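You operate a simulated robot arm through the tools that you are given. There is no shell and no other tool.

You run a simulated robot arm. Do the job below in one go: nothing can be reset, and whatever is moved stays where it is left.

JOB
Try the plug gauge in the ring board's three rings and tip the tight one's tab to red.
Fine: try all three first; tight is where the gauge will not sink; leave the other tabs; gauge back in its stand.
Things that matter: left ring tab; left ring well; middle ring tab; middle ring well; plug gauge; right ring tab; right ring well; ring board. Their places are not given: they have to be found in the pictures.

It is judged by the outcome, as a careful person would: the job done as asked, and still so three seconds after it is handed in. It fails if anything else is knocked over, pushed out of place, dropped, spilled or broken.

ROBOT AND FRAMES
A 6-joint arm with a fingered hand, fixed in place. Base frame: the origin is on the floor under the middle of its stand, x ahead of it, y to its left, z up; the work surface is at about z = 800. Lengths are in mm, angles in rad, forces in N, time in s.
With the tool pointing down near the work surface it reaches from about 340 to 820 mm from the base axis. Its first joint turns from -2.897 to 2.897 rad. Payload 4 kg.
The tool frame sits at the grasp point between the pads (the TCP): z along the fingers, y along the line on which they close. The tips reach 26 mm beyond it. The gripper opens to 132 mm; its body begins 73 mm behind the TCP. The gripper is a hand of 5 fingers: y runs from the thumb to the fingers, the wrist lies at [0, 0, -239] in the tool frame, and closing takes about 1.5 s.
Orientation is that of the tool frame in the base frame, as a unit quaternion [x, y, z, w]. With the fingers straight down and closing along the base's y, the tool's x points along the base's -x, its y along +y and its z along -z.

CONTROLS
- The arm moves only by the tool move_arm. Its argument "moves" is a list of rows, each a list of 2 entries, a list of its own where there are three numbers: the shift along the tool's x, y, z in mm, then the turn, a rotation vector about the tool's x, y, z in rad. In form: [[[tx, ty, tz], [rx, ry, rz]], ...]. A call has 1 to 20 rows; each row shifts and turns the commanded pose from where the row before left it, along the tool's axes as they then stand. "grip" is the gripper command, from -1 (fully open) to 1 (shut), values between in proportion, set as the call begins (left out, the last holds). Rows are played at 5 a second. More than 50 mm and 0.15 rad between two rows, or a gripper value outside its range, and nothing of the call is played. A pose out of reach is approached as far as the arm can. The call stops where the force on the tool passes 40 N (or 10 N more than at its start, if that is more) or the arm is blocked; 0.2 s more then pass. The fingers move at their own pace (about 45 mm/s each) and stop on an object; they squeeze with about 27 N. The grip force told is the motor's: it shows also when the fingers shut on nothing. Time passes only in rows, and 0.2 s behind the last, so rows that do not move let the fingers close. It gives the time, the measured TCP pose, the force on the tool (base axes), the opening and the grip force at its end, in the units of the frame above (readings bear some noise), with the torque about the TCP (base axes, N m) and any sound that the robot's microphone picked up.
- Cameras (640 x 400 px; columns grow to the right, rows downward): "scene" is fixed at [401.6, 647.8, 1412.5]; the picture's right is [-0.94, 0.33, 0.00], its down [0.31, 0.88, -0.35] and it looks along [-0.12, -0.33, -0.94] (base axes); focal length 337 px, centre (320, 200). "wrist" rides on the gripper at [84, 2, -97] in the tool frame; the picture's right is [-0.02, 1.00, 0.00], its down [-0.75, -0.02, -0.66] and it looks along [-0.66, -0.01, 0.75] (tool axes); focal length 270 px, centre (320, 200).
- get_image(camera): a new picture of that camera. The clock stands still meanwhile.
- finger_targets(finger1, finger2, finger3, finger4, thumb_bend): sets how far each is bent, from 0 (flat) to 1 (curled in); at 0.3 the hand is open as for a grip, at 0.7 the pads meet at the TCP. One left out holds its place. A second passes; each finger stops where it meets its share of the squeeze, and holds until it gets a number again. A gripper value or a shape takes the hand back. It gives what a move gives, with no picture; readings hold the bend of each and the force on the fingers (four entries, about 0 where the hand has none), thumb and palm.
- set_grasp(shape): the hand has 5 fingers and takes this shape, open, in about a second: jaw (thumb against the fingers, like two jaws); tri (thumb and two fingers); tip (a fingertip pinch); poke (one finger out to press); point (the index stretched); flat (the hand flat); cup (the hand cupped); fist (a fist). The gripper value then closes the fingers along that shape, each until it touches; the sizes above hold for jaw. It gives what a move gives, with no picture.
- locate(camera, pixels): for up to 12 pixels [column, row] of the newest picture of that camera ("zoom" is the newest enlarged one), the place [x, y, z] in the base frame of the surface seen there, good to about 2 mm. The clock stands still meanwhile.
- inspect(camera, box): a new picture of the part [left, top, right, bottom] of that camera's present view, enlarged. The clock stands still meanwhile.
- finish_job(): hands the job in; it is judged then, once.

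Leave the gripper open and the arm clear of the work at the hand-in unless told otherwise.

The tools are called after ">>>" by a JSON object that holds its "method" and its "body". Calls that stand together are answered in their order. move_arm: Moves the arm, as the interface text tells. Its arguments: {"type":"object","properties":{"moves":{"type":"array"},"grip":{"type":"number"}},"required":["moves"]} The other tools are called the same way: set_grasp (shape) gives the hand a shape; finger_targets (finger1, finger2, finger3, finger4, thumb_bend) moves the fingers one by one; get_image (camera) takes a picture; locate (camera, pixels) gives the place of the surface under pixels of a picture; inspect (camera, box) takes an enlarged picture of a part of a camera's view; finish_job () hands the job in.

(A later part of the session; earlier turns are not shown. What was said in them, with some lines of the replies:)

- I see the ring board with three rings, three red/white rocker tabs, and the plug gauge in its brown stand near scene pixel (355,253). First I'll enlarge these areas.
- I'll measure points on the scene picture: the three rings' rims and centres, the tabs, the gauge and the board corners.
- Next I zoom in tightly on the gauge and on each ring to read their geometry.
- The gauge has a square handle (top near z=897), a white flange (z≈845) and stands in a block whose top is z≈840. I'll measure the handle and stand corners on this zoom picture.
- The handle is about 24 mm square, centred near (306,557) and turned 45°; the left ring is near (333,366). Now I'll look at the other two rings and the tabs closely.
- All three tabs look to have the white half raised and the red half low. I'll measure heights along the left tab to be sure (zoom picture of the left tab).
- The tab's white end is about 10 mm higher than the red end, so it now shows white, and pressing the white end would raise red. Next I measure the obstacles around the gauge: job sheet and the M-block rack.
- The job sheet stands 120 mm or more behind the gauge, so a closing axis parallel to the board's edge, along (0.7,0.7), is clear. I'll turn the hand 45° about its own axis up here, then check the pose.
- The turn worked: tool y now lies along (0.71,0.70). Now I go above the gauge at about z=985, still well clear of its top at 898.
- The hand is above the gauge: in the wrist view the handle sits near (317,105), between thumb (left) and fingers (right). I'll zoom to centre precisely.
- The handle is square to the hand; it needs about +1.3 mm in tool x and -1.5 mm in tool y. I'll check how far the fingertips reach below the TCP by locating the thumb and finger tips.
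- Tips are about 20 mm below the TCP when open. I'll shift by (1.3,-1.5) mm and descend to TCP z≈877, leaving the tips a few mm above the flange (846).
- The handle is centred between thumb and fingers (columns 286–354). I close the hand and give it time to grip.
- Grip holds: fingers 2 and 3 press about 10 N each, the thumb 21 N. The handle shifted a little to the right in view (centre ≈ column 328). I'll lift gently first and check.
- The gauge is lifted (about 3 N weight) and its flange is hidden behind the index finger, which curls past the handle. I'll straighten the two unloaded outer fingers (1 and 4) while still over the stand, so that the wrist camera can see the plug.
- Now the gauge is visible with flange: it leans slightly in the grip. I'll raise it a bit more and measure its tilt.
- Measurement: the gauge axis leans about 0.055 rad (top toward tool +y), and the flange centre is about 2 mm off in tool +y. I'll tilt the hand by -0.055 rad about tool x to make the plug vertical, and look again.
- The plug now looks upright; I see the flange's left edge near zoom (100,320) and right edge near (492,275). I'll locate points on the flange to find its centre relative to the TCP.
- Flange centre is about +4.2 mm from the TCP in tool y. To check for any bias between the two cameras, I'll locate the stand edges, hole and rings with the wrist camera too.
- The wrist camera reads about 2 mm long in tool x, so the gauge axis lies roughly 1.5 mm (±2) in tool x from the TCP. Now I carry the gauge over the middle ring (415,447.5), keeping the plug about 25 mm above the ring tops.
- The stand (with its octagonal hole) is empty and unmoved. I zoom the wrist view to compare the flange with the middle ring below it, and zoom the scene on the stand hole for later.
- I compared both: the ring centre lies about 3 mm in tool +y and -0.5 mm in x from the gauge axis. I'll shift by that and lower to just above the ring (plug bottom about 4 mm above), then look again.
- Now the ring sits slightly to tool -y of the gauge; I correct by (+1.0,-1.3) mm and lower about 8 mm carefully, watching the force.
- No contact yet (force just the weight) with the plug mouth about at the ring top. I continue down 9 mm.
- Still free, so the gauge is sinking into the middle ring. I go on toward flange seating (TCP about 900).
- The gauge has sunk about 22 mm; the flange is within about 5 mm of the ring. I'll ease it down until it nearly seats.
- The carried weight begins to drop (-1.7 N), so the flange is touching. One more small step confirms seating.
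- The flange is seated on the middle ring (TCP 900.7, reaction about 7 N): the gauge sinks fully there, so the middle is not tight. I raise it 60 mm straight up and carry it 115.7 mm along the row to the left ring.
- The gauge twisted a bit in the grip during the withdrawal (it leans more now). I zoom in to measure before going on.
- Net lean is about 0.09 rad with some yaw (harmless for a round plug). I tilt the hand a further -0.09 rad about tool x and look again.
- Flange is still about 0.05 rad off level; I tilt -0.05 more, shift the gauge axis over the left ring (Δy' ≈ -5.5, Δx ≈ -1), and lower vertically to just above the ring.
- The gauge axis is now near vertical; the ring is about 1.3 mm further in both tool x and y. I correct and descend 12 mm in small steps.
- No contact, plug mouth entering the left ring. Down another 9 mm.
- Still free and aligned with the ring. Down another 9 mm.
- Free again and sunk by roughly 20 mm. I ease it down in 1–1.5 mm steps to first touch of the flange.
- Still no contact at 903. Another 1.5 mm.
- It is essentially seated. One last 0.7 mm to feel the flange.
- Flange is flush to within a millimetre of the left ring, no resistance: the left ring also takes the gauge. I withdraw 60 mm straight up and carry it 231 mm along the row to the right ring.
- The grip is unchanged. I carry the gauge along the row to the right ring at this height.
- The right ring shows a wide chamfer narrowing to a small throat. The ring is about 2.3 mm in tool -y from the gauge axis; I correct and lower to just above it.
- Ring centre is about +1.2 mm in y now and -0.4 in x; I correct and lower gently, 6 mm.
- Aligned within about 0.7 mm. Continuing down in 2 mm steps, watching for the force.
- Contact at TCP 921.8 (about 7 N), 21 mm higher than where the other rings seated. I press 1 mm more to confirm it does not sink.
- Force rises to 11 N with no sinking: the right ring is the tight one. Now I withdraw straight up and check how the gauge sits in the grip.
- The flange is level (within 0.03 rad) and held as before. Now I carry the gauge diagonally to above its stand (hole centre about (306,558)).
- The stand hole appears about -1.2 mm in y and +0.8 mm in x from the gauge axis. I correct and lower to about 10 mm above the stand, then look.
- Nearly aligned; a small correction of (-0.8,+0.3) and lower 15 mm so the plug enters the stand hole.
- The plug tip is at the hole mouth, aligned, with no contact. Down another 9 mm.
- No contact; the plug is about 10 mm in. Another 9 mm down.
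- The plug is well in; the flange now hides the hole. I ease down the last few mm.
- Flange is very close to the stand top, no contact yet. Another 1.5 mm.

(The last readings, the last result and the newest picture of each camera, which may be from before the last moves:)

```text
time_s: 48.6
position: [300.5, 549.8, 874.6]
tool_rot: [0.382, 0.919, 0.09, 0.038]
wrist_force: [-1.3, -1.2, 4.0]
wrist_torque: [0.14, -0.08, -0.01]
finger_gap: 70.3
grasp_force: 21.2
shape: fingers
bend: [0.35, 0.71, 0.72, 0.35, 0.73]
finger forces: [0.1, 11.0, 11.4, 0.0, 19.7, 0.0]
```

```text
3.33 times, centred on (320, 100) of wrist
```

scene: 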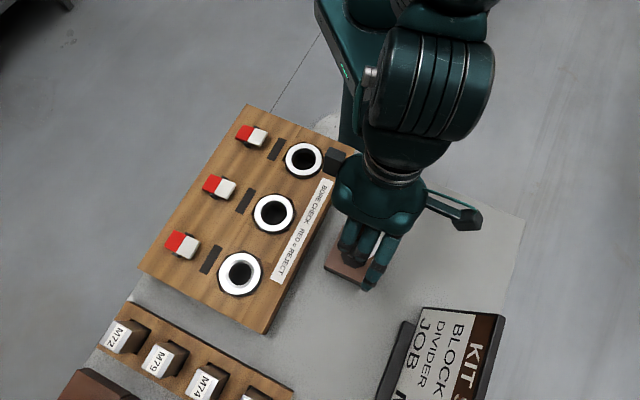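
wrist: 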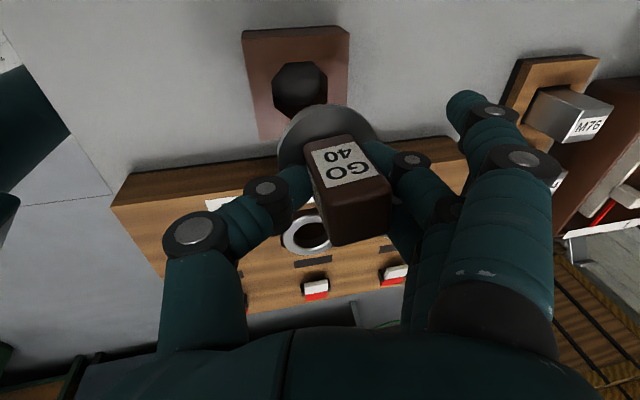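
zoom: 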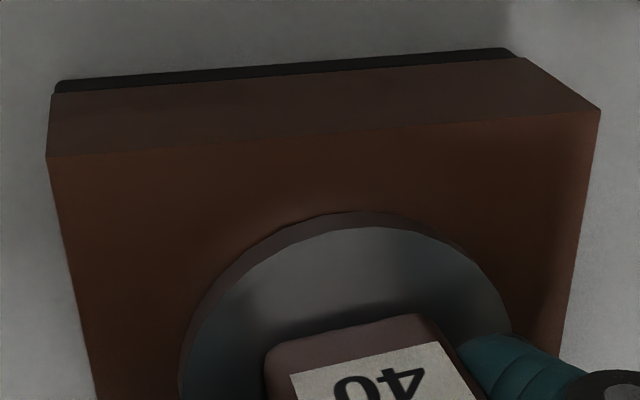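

Seated in the stand (about +4 N after contact). I release by opening thumb and fingers 2 and 3 together, in a first part-step.

>>> {"method": "finger_targets", "body": {"finger2": 0.55, "finger3": 0.55, "thumb_bend": 0.55}}

>>> {"method": "get_image", "body": {"camera": "wrist"}}

```text
time_s: 49.2
position: [301.4, 550.9, 879.8]
tool_rot: [0.381, 0.919, 0.095, 0.038]
wrist_force: [2.8, 0.3, 24.0]
wrist_torque: [-0.18, 0.08, 0.03]
finger_gap: 75.4
grasp_force: 11.9
shape: fingers
bend: [0.35, 0.55, 0.55, 0.35, 0.62]
finger forces: [0.2, 0.0, 0.1, 0.0, 24.2, 0.0]
stopped: the force on the tool passed its limit at 42 N (the readings are from after the stop); the commanded pose is now the measured one
```

```text
taken
```

wrist: 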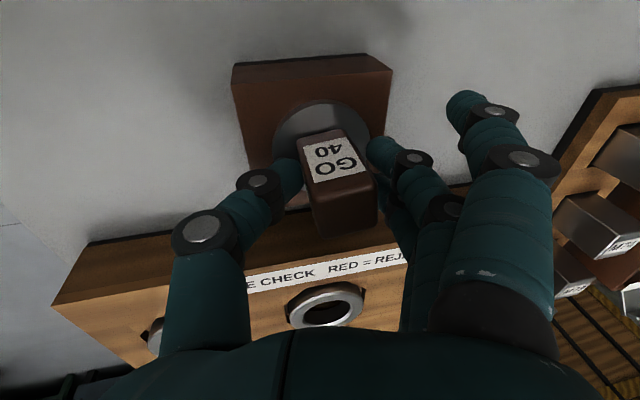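

The thumb pressed down on the flange while opening (force limit reached, 24 N left on the thumb); the fingers are off the handle. I raise the hand 5 mm vertically to relieve it.

>>> {"method": "move_arm", "body": {"moves": [[[0, 0.39, -1.96], [0, 0, 0]], [[0, 0.58, -2.94], [0, 0, 0]], [[0, 0, 0], [0, 0, 0]]]}}

>>> {"method": "get_image", "body": {"camera": "wrist"}}

```text
time_s: 50.0
position: [298.7, 550.7, 881.2]
tool_rot: [0.382, 0.919, 0.092, 0.036]
wrist_force: [0.2, 1.7, 1.0]
wrist_torque: [-0.03, 0.01, -0.02]
finger_gap: 90.1
grasp_force: 0.1
shape: fingers
bend: [0.35, 0.55, 0.55, 0.35, 0.55]
finger forces: [0.1, 0.0, 0.0, 0.0, 0.0, 0.0]
```

```text
taken
```

wrist: 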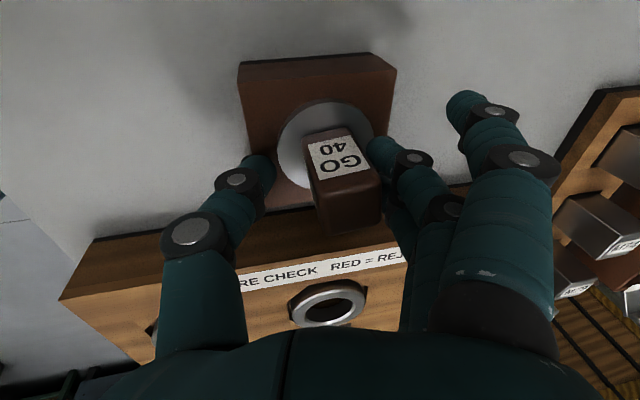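

The thumb is clear and the gauge stands upright in its stand. I raise 10 mm, then open everything wide.

>>> {"method": "move_arm", "body": {"moves": [[[0, 0.97, -4.9], [0, 0, 0]], [[0, 0.97, -4.9], [0, 0, 0]], [[0, 0, 0], [0, 0, 0]]]}}

>>> {"method": "finger_targets", "body": {"finger1": 0.3, "finger2": 0.3, "finger3": 0.3, "finger4": 0.3, "thumb_bend": 0.3}}

>>> {"method": "get_image", "body": {"camera": "wrist"}}

```text
time_s: 50.8
position: [300.3, 550.5, 891.3]
tool_rot: [0.382, 0.919, 0.093, 0.038]
wrist_force: [0.1, -0.1, 0.0]
wrist_torque: [0.0, -0.02, 0.0]
finger_gap: 90.0
grasp_force: 0.0
shape: fingers
bend: [0.35, 0.55, 0.55, 0.35, 0.55]
finger forces: [0.0, 0.0, 0.0, 0.0, 0.1, 0.0]
```

```text
time_s: 51.8
position: [301.1, 550.3, 892.2]
tool_rot: [0.382, 0.919, 0.094, 0.038]
wrist_force: [-0.6, 0.3, 0.6]
wrist_torque: [0.02, 0.0, 0.04]
finger_gap: 138.3
grasp_force: 0.0
shape: fingers
bend: [0.3, 0.3, 0.3, 0.3, 0.3]
finger forces: [0.0, 0.0, 0.0, 0.0, 0.1, 0.1]
```

```text
taken
```

wrist: 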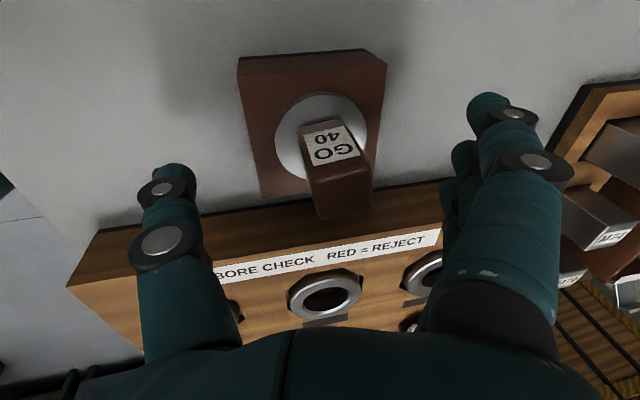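

Hand is open and clear of the gauge. I rise 108 mm straight up, then level the hand by undoing the tilt.

>>> {"method": "move_arm", "body": {"moves": [[[0, 5.4, -26.5], [0, 0, 0]], [[0, 5.4, -26.5], [0, 0, 0]], [[0, 5.4, -26.5], [0, 0, 0]], [[0, 5.4, -26.5], [0, 0, 0]], [[0, 0, 0], [0.1, 0, 0]], [[0, 0, 0], [0.1, 0, 0]], [[0, 0, 0], [0, 0, 0]], [[0, 0, 0], [0, 0, 0]]]}}

>>> {"method": "get_image", "body": {"camera": "scene"}}

>>> {"method": "get_image", "body": {"camera": "wrist"}}

```text
time_s: 53.6
position: [300.3, 549.4, 1000.3]
tool_rot: [0.384, 0.923, 0.001, -0.001]
wrist_force: [0.4, 0.2, 0.0]
wrist_torque: [0.0, 0.01, 0.0]
finger_gap: 138.8
grasp_force: 0.1
shape: fingers
bend: [0.3, 0.3, 0.3, 0.3, 0.3]
finger forces: [0.0, 0.0, 0.0, 0.1, 0.0, 0.0]
```

```text
taken
```

scene: 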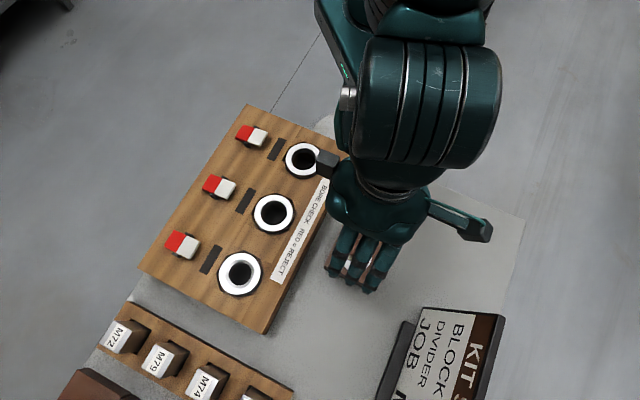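

```text
taken
```

wrist: 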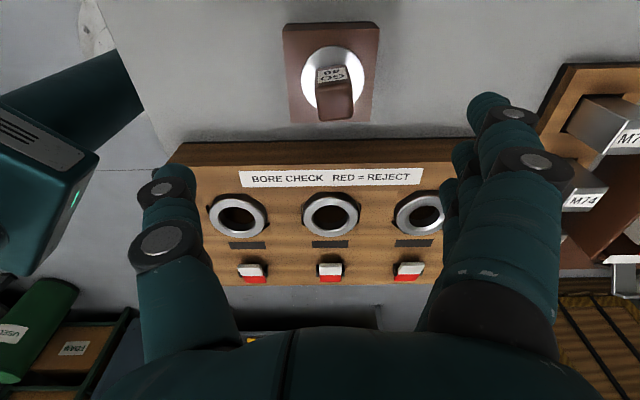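

The gauge is back in its stand and all tabs still show white. Now I set the hand to the "poke" shape up here and re-measure the right tab.

>>> {"method": "set_grasp", "body": {"shape": "poke"}}

>>> {"method": "get_image", "body": {"camera": "wrist"}}

>>> {"method": "inspect", "body": {"camera": "scene", "box": [143, 210, 223, 270]}}

>>> {"method": "locate", "body": {"camera": "zoom", "pixels": [[200, 235], [235, 185], [265, 215], [300, 225], [330, 230], [355, 245], [380, 260], [400, 265], [425, 215], [365, 320], [400, 225], [350, 290]]}}

```text
time_s: 54.5
position: [300.7, 549.2, 1001.5]
tool_rot: [0.384, 0.923, 0.001, 0.0]
wrist_force: [0.3, 0.8, -0.4]
wrist_torque: [-0.02, -0.03, 0.02]
finger_gap: 0.0
grasp_force: 0.0
shape: poke
bend: [1.0, 1.0, 1.0, 1.0, 0.47]
finger forces: [0.1, 0.1, 0.0, 0.0, 0.1, 0.0]
```

```text
taken
```

wrist: 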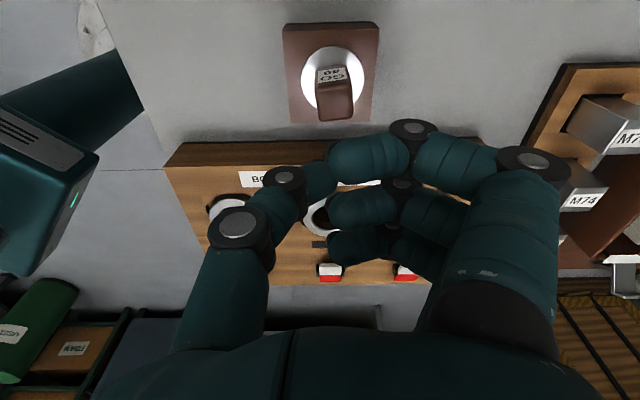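

```text
6.67 times, centred on (183, 240) of scene
```

zoom: 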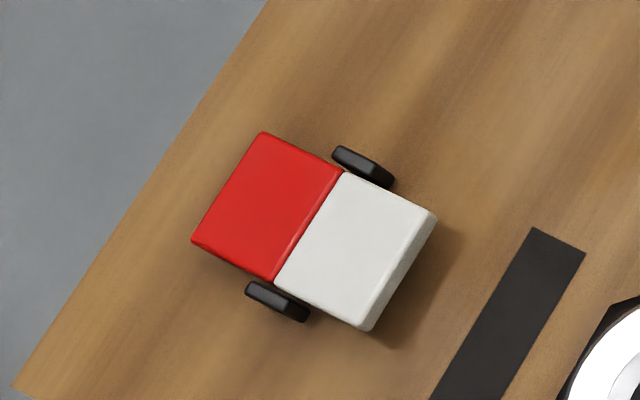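

```text
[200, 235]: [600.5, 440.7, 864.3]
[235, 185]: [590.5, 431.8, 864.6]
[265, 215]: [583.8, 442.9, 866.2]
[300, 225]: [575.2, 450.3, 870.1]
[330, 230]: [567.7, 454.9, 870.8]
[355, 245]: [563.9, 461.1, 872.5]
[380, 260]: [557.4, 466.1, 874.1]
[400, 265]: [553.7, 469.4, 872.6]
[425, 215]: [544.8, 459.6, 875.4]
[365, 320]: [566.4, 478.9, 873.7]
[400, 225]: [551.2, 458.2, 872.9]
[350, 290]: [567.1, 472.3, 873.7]
```

The fingers are curled and still settling. I let a second pass and look again.

>>> {"method": "move_arm", "body": {"moves": [[[0, 0, 0], [0, 0, 0]], [[0, 0, 0], [0, 0, 0]], [[0, 0, 0], [0, 0, 0]], [[0, 0, 0], [0, 0, 0]]]}}

>>> {"method": "get_image", "body": {"camera": "wrist"}}

>>> {"method": "inspect", "body": {"camera": "scene", "box": [290, 100, 510, 310]}}

```text
time_s: 55.5
position: [299.9, 548.2, 1000.0]
tool_rot: [0.383, 0.924, 0.001, -0.001]
wrist_force: [-0.2, -0.2, 0.1]
wrist_torque: [0.0, 0.0, 0.01]
finger_gap: 0.1
grasp_force: 0.1
shape: poke
bend: [1.0, 1.0, 1.0, 1.0, 0.47]
finger forces: [0.0, 0.0, 0.0, 0.1, 0.0, 0.0]
```

```text
taken
```

wrist: 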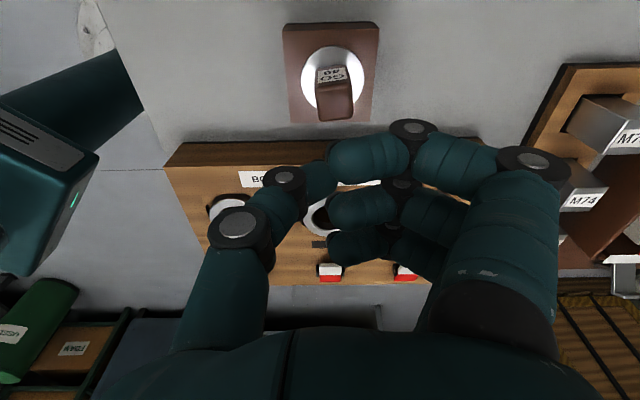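

```text
1.90 times, centred on (400, 205) of scene
```

zoom: 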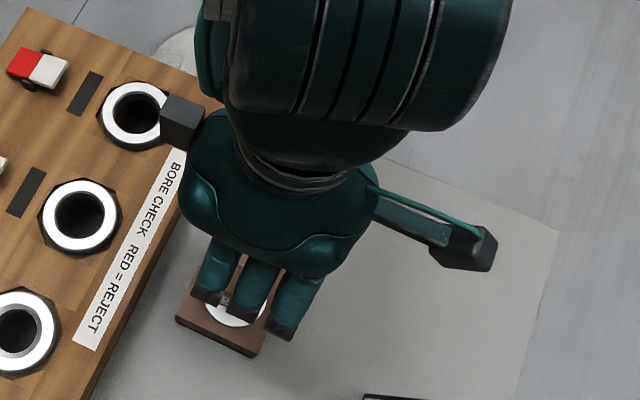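

The held gripper value (1) may be curling the fingers; I set it to -1 to get the open poke shape.

>>> {"method": "move_arm", "body": {"moves": [[[0, 0, 0], [0, 0, 0]], [[0, 0, 0], [0, 0, 0]], [[0, 0, 0], [0, 0, 0]], [[0, 0, 0], [0, 0, 0]], [[0, 0, 0], [0, 0, 0]], [[0, 0, 0], [0, 0, 0]]], "grip": -1}}

>>> {"method": "get_image", "body": {"camera": "wrist"}}

```text
time_s: 56.9
position: [300.4, 549.4, 1000.0]
tool_rot: [0.383, 0.924, 0.001, 0.0]
wrist_force: [0.1, -0.5, -0.3]
wrist_torque: [0.0, 0.0, -0.03]
finger_gap: 0.3
grasp_force: 0.0
shape: poke
bend: [1.0, 1.0, 1.0, 1.0, 0.47]
finger forces: [0.1, 0.0, 0.1, 0.1, 0.1, 0.1]
```

```text
taken
```

wrist: 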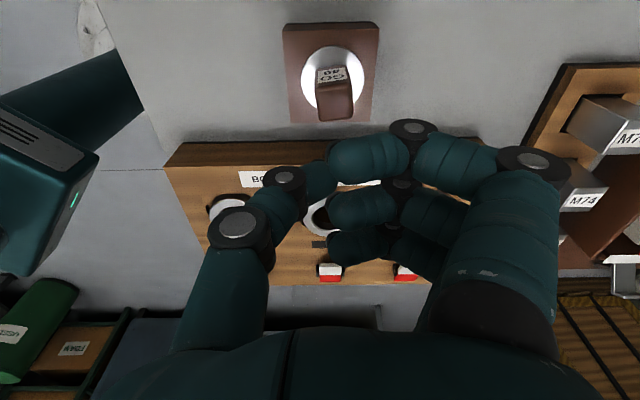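

Poke leaves only the thumb partly out, which is hard to aim. I try the "point" shape (index stretched).

>>> {"method": "set_grasp", "body": {"shape": "point"}}

>>> {"method": "get_image", "body": {"camera": "wrist"}}

>>> {"method": "inspect", "body": {"camera": "scene", "box": [290, 100, 510, 310]}}

```text
time_s: 57.8
position: [300.8, 548.5, 1000.0]
tool_rot: [0.383, 0.924, 0.001, -0.001]
wrist_force: [-0.2, 0.6, -0.5]
wrist_torque: [-0.01, 0.01, 0.0]
finger_gap: 126.1
grasp_force: 0.1
shape: point
bend: [0.28, 1.0, 1.0, 1.0, 0.55]
finger forces: [0.0, 0.0, 0.1, 0.0, 0.0, 0.0]
```

```text
taken
```

wrist: 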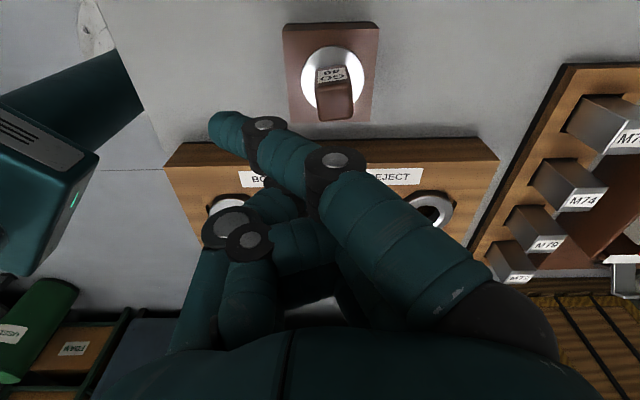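

```text
1.90 times, centred on (400, 205) of scene
```

zoom: 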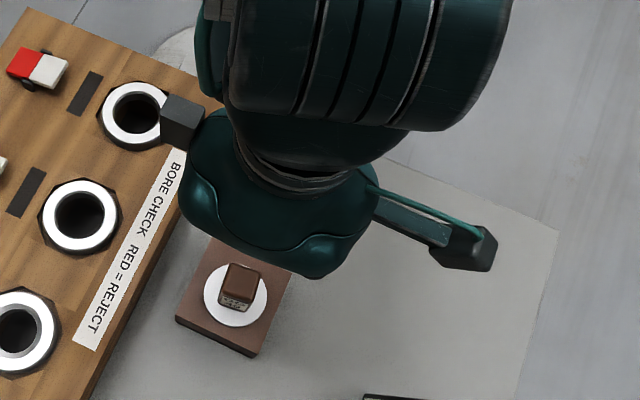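

The index now stretches out diagonally, tip near pixel (225,122), with the other fingers curled. I'll locate the tip.

>>> {"method": "locate", "body": {"camera": "wrist", "pixels": [[216, 120], [225, 116], [232, 114], [240, 122], [225, 130], [265, 123], [335, 160], [240, 225], [250, 240], [300, 205], [225, 140], [215, 130]]}}

>>> {"method": "inspect", "body": {"camera": "wrist", "box": [180, 90, 380, 290]}}

```text
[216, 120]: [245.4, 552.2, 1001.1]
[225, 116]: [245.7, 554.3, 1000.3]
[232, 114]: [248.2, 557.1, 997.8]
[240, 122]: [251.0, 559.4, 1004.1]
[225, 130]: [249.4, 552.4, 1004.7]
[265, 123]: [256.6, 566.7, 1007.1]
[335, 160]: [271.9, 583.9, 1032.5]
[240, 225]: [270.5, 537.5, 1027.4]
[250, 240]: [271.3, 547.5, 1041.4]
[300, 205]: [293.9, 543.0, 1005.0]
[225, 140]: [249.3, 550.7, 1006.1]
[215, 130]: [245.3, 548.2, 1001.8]
```

```text
2.00 times, centred on (280, 190) of wrist
```

zoom: 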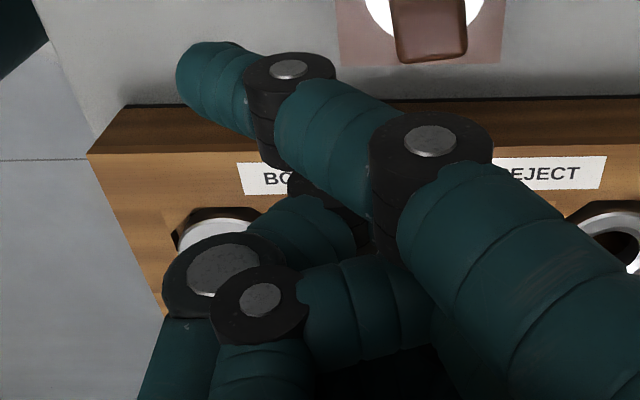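

Index tip sits only a few mm lower than the curled fingers in this shape, so clearance is poor. I'll instead set my own shape: index (finger 1) moderately extended, all others and the thumb curled.

>>> {"method": "finger_targets", "body": {"finger1": 0.4, "finger2": 1.0, "finger3": 1.0, "finger4": 1.0, "thumb_bend": 1.0}}

>>> {"method": "get_image", "body": {"camera": "wrist"}}

>>> {"method": "inspect", "body": {"camera": "scene", "box": [290, 100, 510, 310]}}

```text
time_s: 58.8
position: [300.7, 547.9, 1000.3]
tool_rot: [0.383, 0.924, 0.0, -0.001]
wrist_force: [0.1, -0.6, -0.2]
wrist_torque: [0.01, 0.01, 0.01]
finger_gap: 47.3
grasp_force: 0.2
shape: fingers
bend: [0.4, 1.0, 1.0, 1.0, 0.94]
finger forces: [0.0, 0.0, 0.0, 0.0, 0.0, 0.0]
```

```text
taken
```

wrist: 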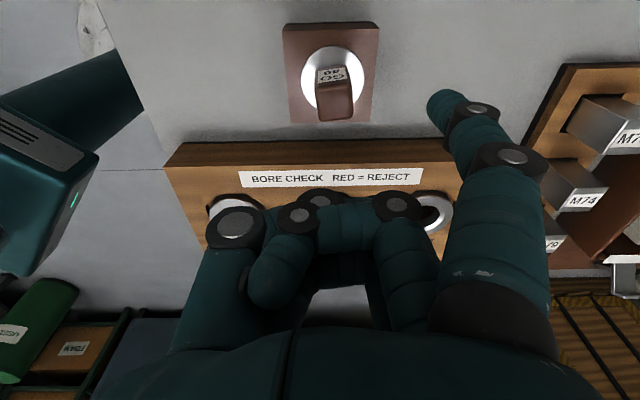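

```text
1.90 times, centred on (400, 205) of scene
```

zoom: 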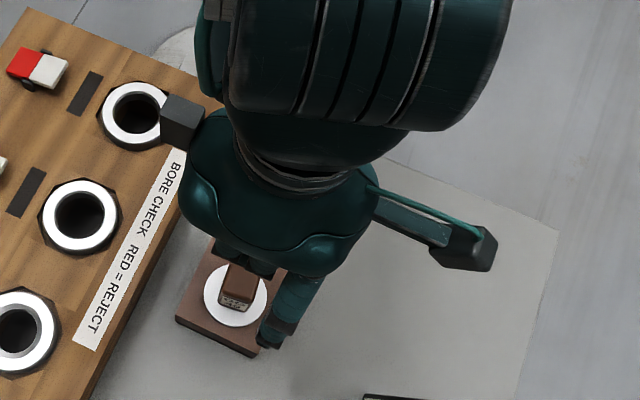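

Now the index stands out clearly, tip near (440,100), with the rest tucked. I locate the tip and the lowest visible parts of the others.

>>> {"method": "locate", "body": {"camera": "wrist", "pixels": [[436, 95], [445, 90], [455, 92], [435, 108], [450, 105], [480, 110], [320, 192], [398, 195], [300, 205], [345, 205], [235, 215], [355, 250]]}}

>>> {"method": "inspect", "body": {"camera": "wrist", "box": [380, 60, 560, 200]}}

```text
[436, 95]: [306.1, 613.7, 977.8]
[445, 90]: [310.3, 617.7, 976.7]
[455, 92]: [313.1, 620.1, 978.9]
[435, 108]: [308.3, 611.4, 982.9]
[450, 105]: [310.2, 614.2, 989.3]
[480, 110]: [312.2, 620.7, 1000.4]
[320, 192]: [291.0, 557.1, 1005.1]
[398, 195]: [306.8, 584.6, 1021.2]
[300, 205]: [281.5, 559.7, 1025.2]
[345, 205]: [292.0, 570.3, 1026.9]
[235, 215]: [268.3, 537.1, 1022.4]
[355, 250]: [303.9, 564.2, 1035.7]
```

```text
2.86 times, centred on (470, 130) of wrist
```

zoom: 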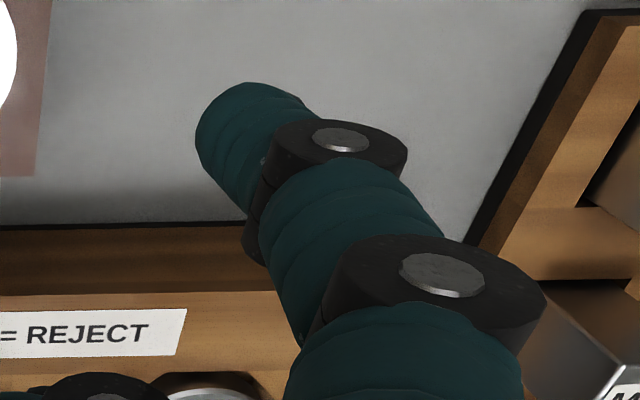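

The index tip is about 25 mm below the TCP at tool (≈36, 52), and everything else stays above the TCP. I travel at this height to over the white half of the right tab (target spot about x'=-65, y'=724, i.e. base (558,466)).

>>> {"method": "move_arm", "body": {"moves": [[[-34.5, 9, 0], [0, 0, 0]], [[-34.5, 9, 0], [0, 0, 0]], [[-34.5, 9, 0], [0, 0, 0]], [[-34.5, 9, 0], [0, 0, 0]], [[-34.5, 9, 0], [0, 0, 0]], [[-34.5, 9, 0], [0, 0, 0]], [[-34.5, 9, 0], [0, 0, 0]], [[-34.5, 9, 0], [0, 0, 0]], [[0, 0, 20], [0, 0, 0]], [[0, 0, 20], [0, 0, 0]], [[0, 0, 0], [0, 0, 0]], [[0, 0, 0], [0, 0, 0]]]}}

>>> {"method": "get_image", "body": {"camera": "wrist"}}

>>> {"method": "get_image", "body": {"camera": "scene"}}

```text
time_s: 61.4
position: [547.3, 405.4, 961.2]
tool_rot: [0.383, 0.924, 0.001, -0.001]
wrist_force: [-0.4, -0.5, -0.1]
wrist_torque: [0.02, -0.01, 0.04]
finger_gap: 46.9
grasp_force: 0.0
shape: fingers
bend: [0.4, 1.0, 1.0, 1.0, 0.94]
finger forces: [0.0, 0.0, 0.1, 0.0, 0.0, 0.0]
```

```text
taken
```

wrist: 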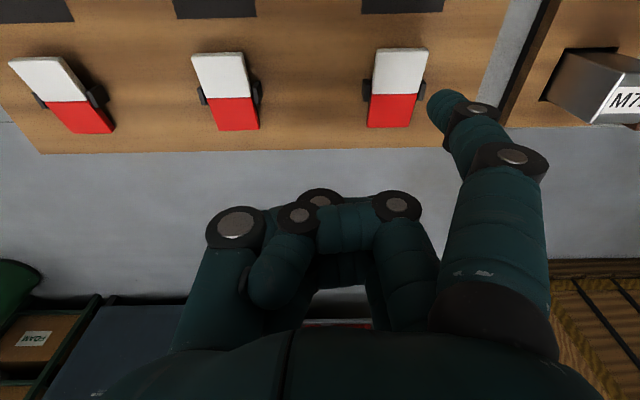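

```text
taken
```

scene: 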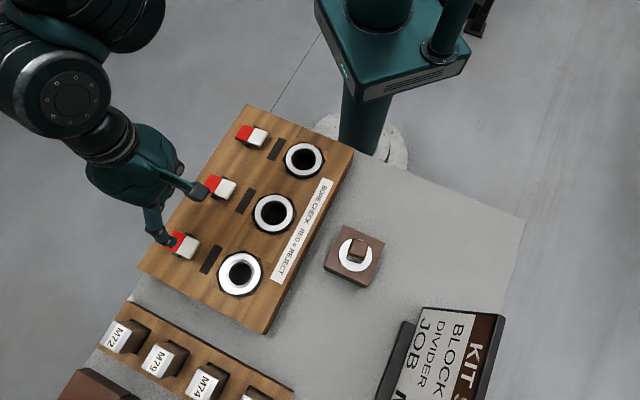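

The tip is lined up: right tab's white half at (400,68) projects under the index tip. I shift (-2,-2) mm and descend to TCP about 910 (tip some 10 mm above the tab), then check.

>>> {"method": "move_arm", "body": {"moves": [[[-2, -2, 15], [0, 0, 0]], [[0, 0, 18], [0, 0, 0]], [[0, 0, 17], [0, 0, 0]], [[0, 0, 0], [0, 0, 0]], [[0, 0, 0], [0, 0, 0]]]}}

>>> {"method": "get_image", "body": {"camera": "wrist"}}

>>> {"method": "inspect", "body": {"camera": "scene", "box": [80, 150, 260, 290]}}

```text
time_s: 62.6
position: [546.9, 401.5, 910.8]
tool_rot: [0.384, 0.923, 0.001, -0.001]
wrist_force: [0.4, -0.4, -0.7]
wrist_torque: [0.01, 0.0, 0.02]
finger_gap: 47.3
grasp_force: 0.1
shape: fingers
bend: [0.4, 1.0, 1.0, 1.0, 0.94]
finger forces: [0.1, 0.0, 0.0, 0.1, 0.0, 0.1]
```

```text
taken
```

wrist: 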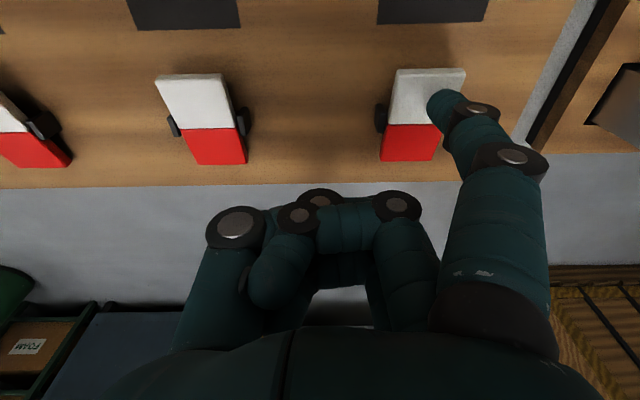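

```text
2.86 times, centred on (170, 220) of scene
```

zoom: 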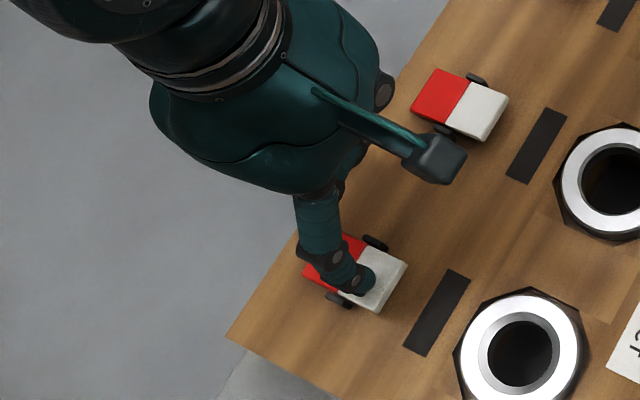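

The tip is over the white half, about 8 mm from its outer end and centred across it. I go down 10 mm toward contact.

>>> {"method": "move_arm", "body": {"moves": [[[0, 0, 5], [0, 0, 0]], [[0, 0, 3], [0, 0, 0]], [[0, 0, 2], [0, 0, 0]], [[0, 0, 0], [0, 0, 0]]]}}

>>> {"method": "inspect", "body": {"camera": "wrist", "box": [360, 50, 520, 170]}}

```text
time_s: 63.6
position: [546.3, 403.1, 898.8]
tool_rot: [0.384, 0.923, 0.0, -0.001]
wrist_force: [0.5, 0.2, -0.8]
wrist_torque: [0.01, -0.01, -0.01]
finger_gap: 47.4
grasp_force: 0.0
shape: fingers
bend: [0.4, 1.0, 1.0, 1.0, 0.94]
finger forces: [0.0, 0.0, 0.0, 0.1, 0.0, 0.0]
```

```text
3.33 times, centred on (440, 110) of wrist
```

zoom: 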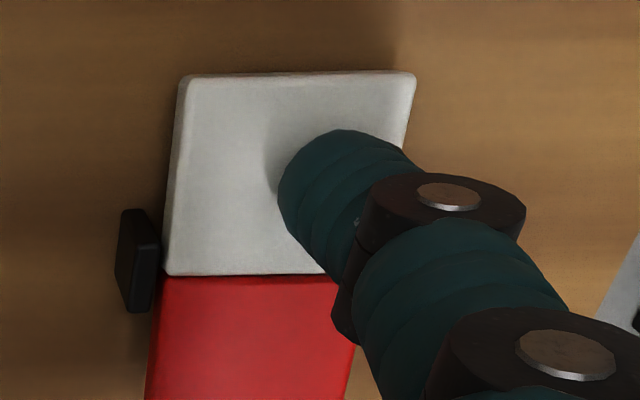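

Tip is about to touch, a bit inboard on the white half. I shift it 3 mm toward the outer end and press down in 2 mm steps.

>>> {"method": "move_arm", "body": {"moves": [[[3, -2, 0], [0, 0, 0]], [[0, 0, 2], [0, 0, 0]], [[0, 0, 2], [0, 0, 0]], [[0, 0, 0], [0, 0, 0]]]}}

>>> {"method": "inspect", "body": {"camera": "wrist", "box": [360, 50, 520, 170]}}

```text
time_s: 64.6
position: [543.5, 403.3, 896.1]
tool_rot: [0.384, 0.923, 0.001, -0.001]
wrist_force: [-2.1, -2.6, 10.4]
wrist_torque: [0.64, -0.25, 0.05]
finger_gap: 47.4
grasp_force: 5.3
shape: fingers
bend: [0.41, 1.0, 1.0, 1.0, 0.94]
finger forces: [10.7, 0.0, 0.1, 0.1, 0.0, 0.0]
```

```text
3.33 times, centred on (440, 110) of wrist
```

zoom: 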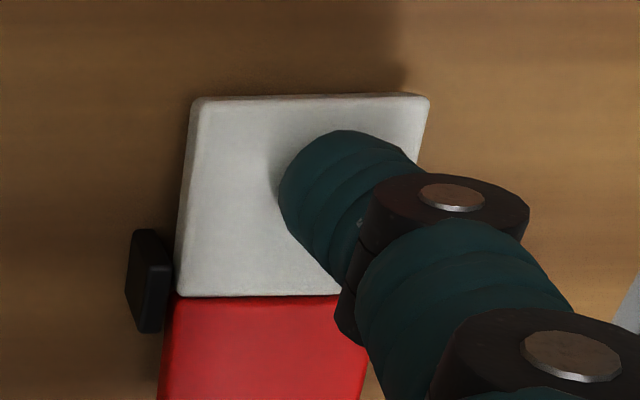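

Contact: 10 N on the index at TCP 896. I keep pressing 2 mm at a time.

>>> {"method": "move_arm", "body": {"moves": [[[0, 0, 2], [0, 0, 0]], [[0, 0, 0], [0, 0, 0]]]}}

>>> {"method": "inspect", "body": {"camera": "wrist", "box": [360, 50, 520, 170]}}

```text
time_s: 65.2
position: [543.2, 403.6, 895.9]
tool_rot: [0.384, 0.923, 0.003, 0.001]
wrist_force: [-5.8, -8.4, 36.7]
wrist_torque: [2.22, -0.77, 0.13]
finger_gap: 47.3
grasp_force: 17.8
shape: fingers
bend: [0.45, 1.0, 1.0, 1.0, 0.94]
finger forces: [36.0, 0.1, 0.1, 0.1, 0.0, 0.0]
```

```text
3.33 times, centred on (440, 110) of wrist
```

zoom: 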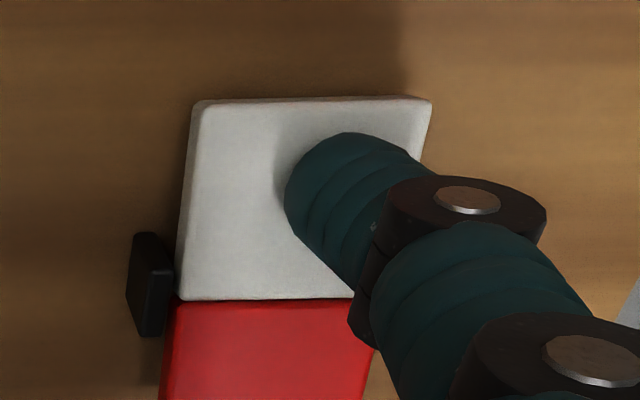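

The force jumped to 36 N and the tab did not move. I back off at once and look at the tab carefully.

>>> {"method": "move_arm", "body": {"moves": [[[0, 0, -3], [0, 0, 0]], [[0, 0, -6], [0, 0, 0]], [[0, 0, -11], [0, 0, 0]], [[0, 0, 0], [0, 0, 0]]]}}

>>> {"method": "inspect", "body": {"camera": "wrist", "box": [360, 40, 520, 160]}}

>>> {"method": "inspect", "body": {"camera": "wrist", "box": [100, 40, 280, 160]}}

>>> {"method": "inspect", "body": {"camera": "scene", "box": [143, 180, 243, 270]}}

```text
time_s: 66.2
position: [541.6, 402.5, 911.8]
tool_rot: [0.383, 0.924, 0.0, -0.002]
wrist_force: [0.0, 0.3, -0.1]
wrist_torque: [0.01, -0.02, 0.02]
finger_gap: 48.0
grasp_force: 0.0
shape: fingers
bend: [0.4, 1.0, 1.0, 1.0, 0.94]
finger forces: [0.0, 0.1, 0.0, 0.0, 0.0, 0.1]
```

```text
3.33 times, centred on (440, 100) of wrist
```

zoom: 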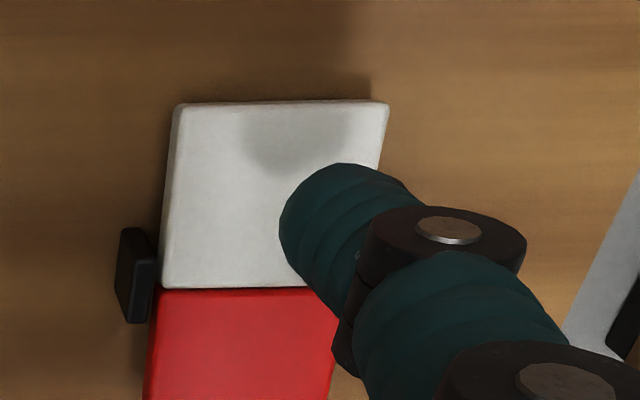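

```text
3.33 times, centred on (190, 100) of wrist
```

zoom: 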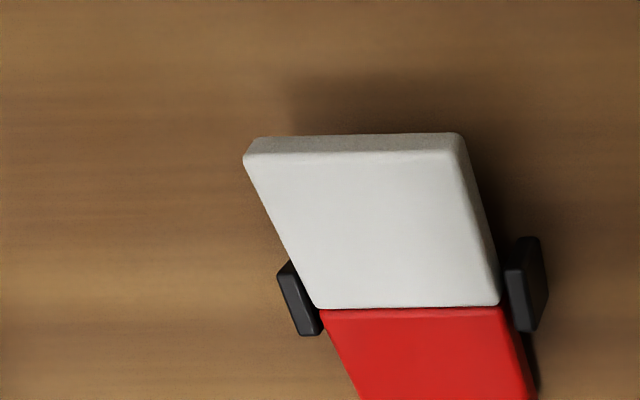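

```text
4.44 times, centred on (193, 225) of scene
```

zoom: 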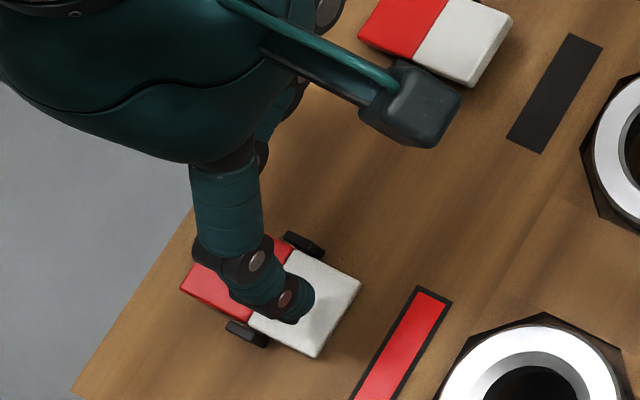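

The indicator slot beside the right ring has turned red and the white end is now down: the tab had already tipped, and the 36 N was its end stop. I raise the hand clear and verify.

>>> {"method": "move_arm", "body": {"moves": [[[0, 0, -30], [0, 0, 0]], [[0, 0, -30], [0, 0, 0]], [[0, 0, -30], [0, 0, 0]], [[-20, -20, -20], [0, 0, 0]], [[-20, -30, 0], [0, 0, 0]], [[-20, -30, 0], [0, 0, 0]], [[0, 0, 0], [0, 0, 0]]]}}

>>> {"method": "get_image", "body": {"camera": "scene"}}

>>> {"method": "inspect", "body": {"camera": "scene", "box": [130, 100, 330, 310]}}

```text
time_s: 67.8
position: [528.6, 301.9, 1022.9]
tool_rot: [0.384, 0.924, 0.001, 0.0]
wrist_force: [-0.8, -0.6, -0.6]
wrist_torque: [0.01, -0.03, 0.02]
finger_gap: 47.8
grasp_force: 0.0
shape: fingers
bend: [0.4, 1.0, 1.0, 1.0, 0.94]
finger forces: [0.0, 0.1, 0.0, 0.0, 0.0, 0.1]
```

```text
taken
```

scene: 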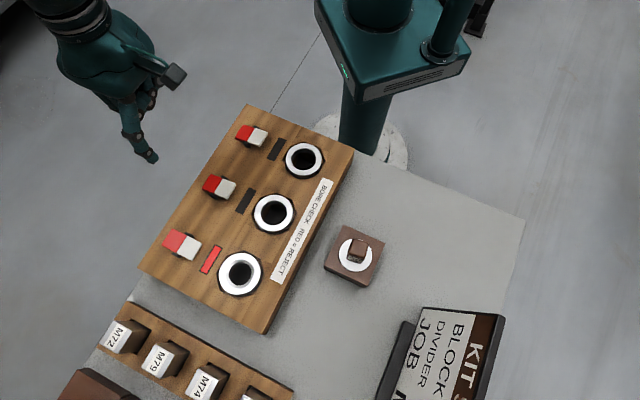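

```text
1.90 times, centred on (230, 205) of scene
```

zoom: 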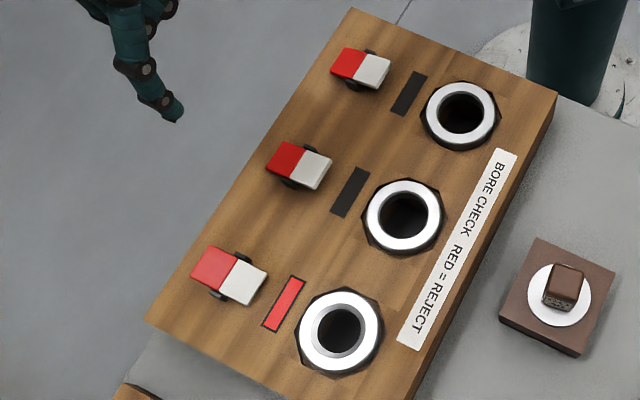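

The right slot is red, the other two dark. I check the tab heights and that the gauge and stand sit as before.

>>> {"method": "locate", "body": {"camera": "scene", "pixels": [[175, 240], [190, 250], [211, 185], [227, 188], [243, 133], [258, 137], [248, 105], [141, 270], [382, 243], [331, 263], [356, 245], [345, 256]]}}

>>> {"method": "inspect", "body": {"camera": "scene", "box": [315, 215, 395, 295]}}

>>> {"method": "locate", "body": {"camera": "zoom", "pixels": [[265, 52], [465, 145], [378, 352], [170, 252], [260, 200], [390, 200], [330, 255], [340, 160]]}}

```text
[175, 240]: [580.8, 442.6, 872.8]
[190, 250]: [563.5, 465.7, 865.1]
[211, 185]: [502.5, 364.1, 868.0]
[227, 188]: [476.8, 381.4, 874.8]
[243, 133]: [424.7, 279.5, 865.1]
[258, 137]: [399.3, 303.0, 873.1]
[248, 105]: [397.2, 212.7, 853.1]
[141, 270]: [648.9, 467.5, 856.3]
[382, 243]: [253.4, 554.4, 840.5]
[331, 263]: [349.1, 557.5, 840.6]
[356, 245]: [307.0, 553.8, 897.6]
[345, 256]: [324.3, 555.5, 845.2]
```

```text
5.00 times, centred on (355, 255) of scene
```

zoom: 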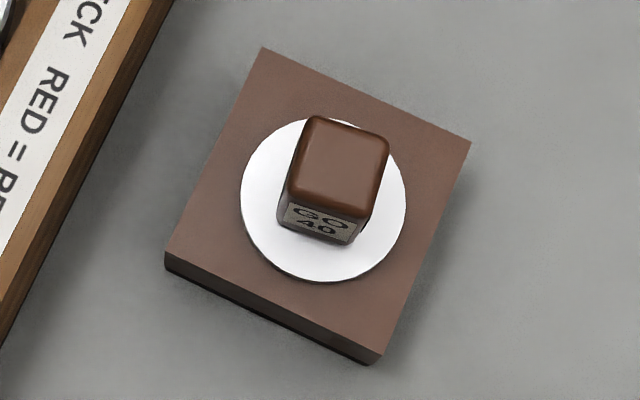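

```text
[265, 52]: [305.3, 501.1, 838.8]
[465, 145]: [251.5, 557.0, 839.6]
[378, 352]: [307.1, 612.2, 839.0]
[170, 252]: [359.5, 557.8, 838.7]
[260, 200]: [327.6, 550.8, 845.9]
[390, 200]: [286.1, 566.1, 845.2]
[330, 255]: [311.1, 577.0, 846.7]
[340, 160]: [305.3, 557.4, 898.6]
```

Right tab: red end up at 873, white down at 865; the others unchanged; gauge and stand sit exactly as at the start. I open the hand fully here, well clear of the work.

>>> {"method": "set_grasp", "body": {"shape": "jaw"}}

>>> {"method": "move_arm", "body": {"moves": [[[0, 0, -20], [0, 0, 0]], [[0, 0, -10], [0, 0, 0]], [[0, 0, 0], [0, 0, 0]], [[0, 0, 0], [0, 0, 0]], [[0, 0, 0], [0, 0, 0]], [[0, 0, 0], [0, 0, 0]]], "grip": -1}}

>>> {"method": "get_image", "body": {"camera": "scene"}}

```text
time_s: 68.7
position: [528.8, 301.6, 1022.2]
tool_rot: [0.383, 0.924, 0.0, -0.001]
wrist_force: [-0.2, 0.5, -0.3]
wrist_torque: [-0.02, 0.01, 0.01]
finger_gap: 131.8
grasp_force: 0.0
shape: jaw
bend: [0.3, 0.3, 0.3, 0.3, 0.3]
finger forces: [0.0, 0.0, 0.0, 0.1, 0.1, 0.0]
```

```text
time_s: 70.1
position: [530.0, 302.5, 1052.7]
tool_rot: [0.383, 0.924, 0.0, -0.001]
wrist_force: [-0.9, 0.3, -0.5]
wrist_torque: [-0.01, 0.02, 0.0]
finger_gap: 131.7
grasp_force: 0.1
shape: jaw
bend: [0.3, 0.3, 0.3, 0.3, 0.3]
finger forces: [0.0, 0.1, 0.0, 0.0, 0.0, 0.0]
```

```text
taken
```

scene: 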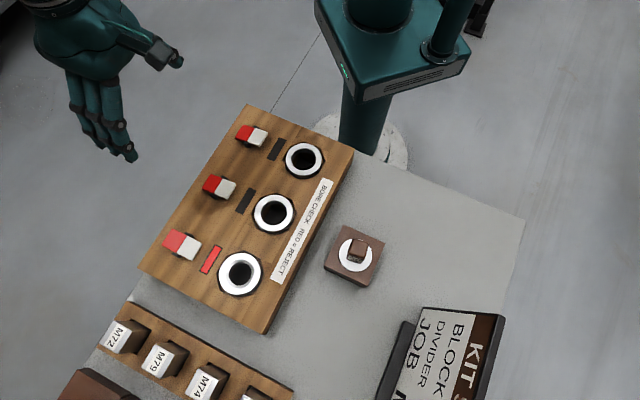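

All three rings have been tried and only the right one is tight. Its tab is tipped to red and the slot beside it, near (210,259), shows red. The left and middle tabs are untouched, the gauge is back in its stand, and the hand is open and clear. I hand the job in.

>>> {"method": "finish_job", "body": {}}

```text
The job is handed in.
```

The right ring is the tight one, and its tab is now tipped to red. The job is handed in.

- **Middle ring:** the gauge sank fully and the flange seated, so this ring is not tight.
- **Left ring:** the gauge sank with no resistance until the flange was within about a millimetre of the ring, so this ring is not tight.
- **Right ring:** the gauge stopped about 21 mm short of where it seated in the middle ring and did not sink when pressed further.
- **Tabs:** the right tab's red end is up and the slot beside that ring shows red. The left and middle tabs are unchanged.
- **Gauge:** it is back in its stand, and the stand and board measure where they were at the start.

Two pushes went harder than intended. While letting go of the gauge in its stand, the thumb pressed down on the flange and the arm stopped at its force limit (42 N). I also pushed the right tab against its end stop with about 36 N after it had already tipped. Nothing had shifted when I checked afterwards.

The hand was left open and clear of the work.
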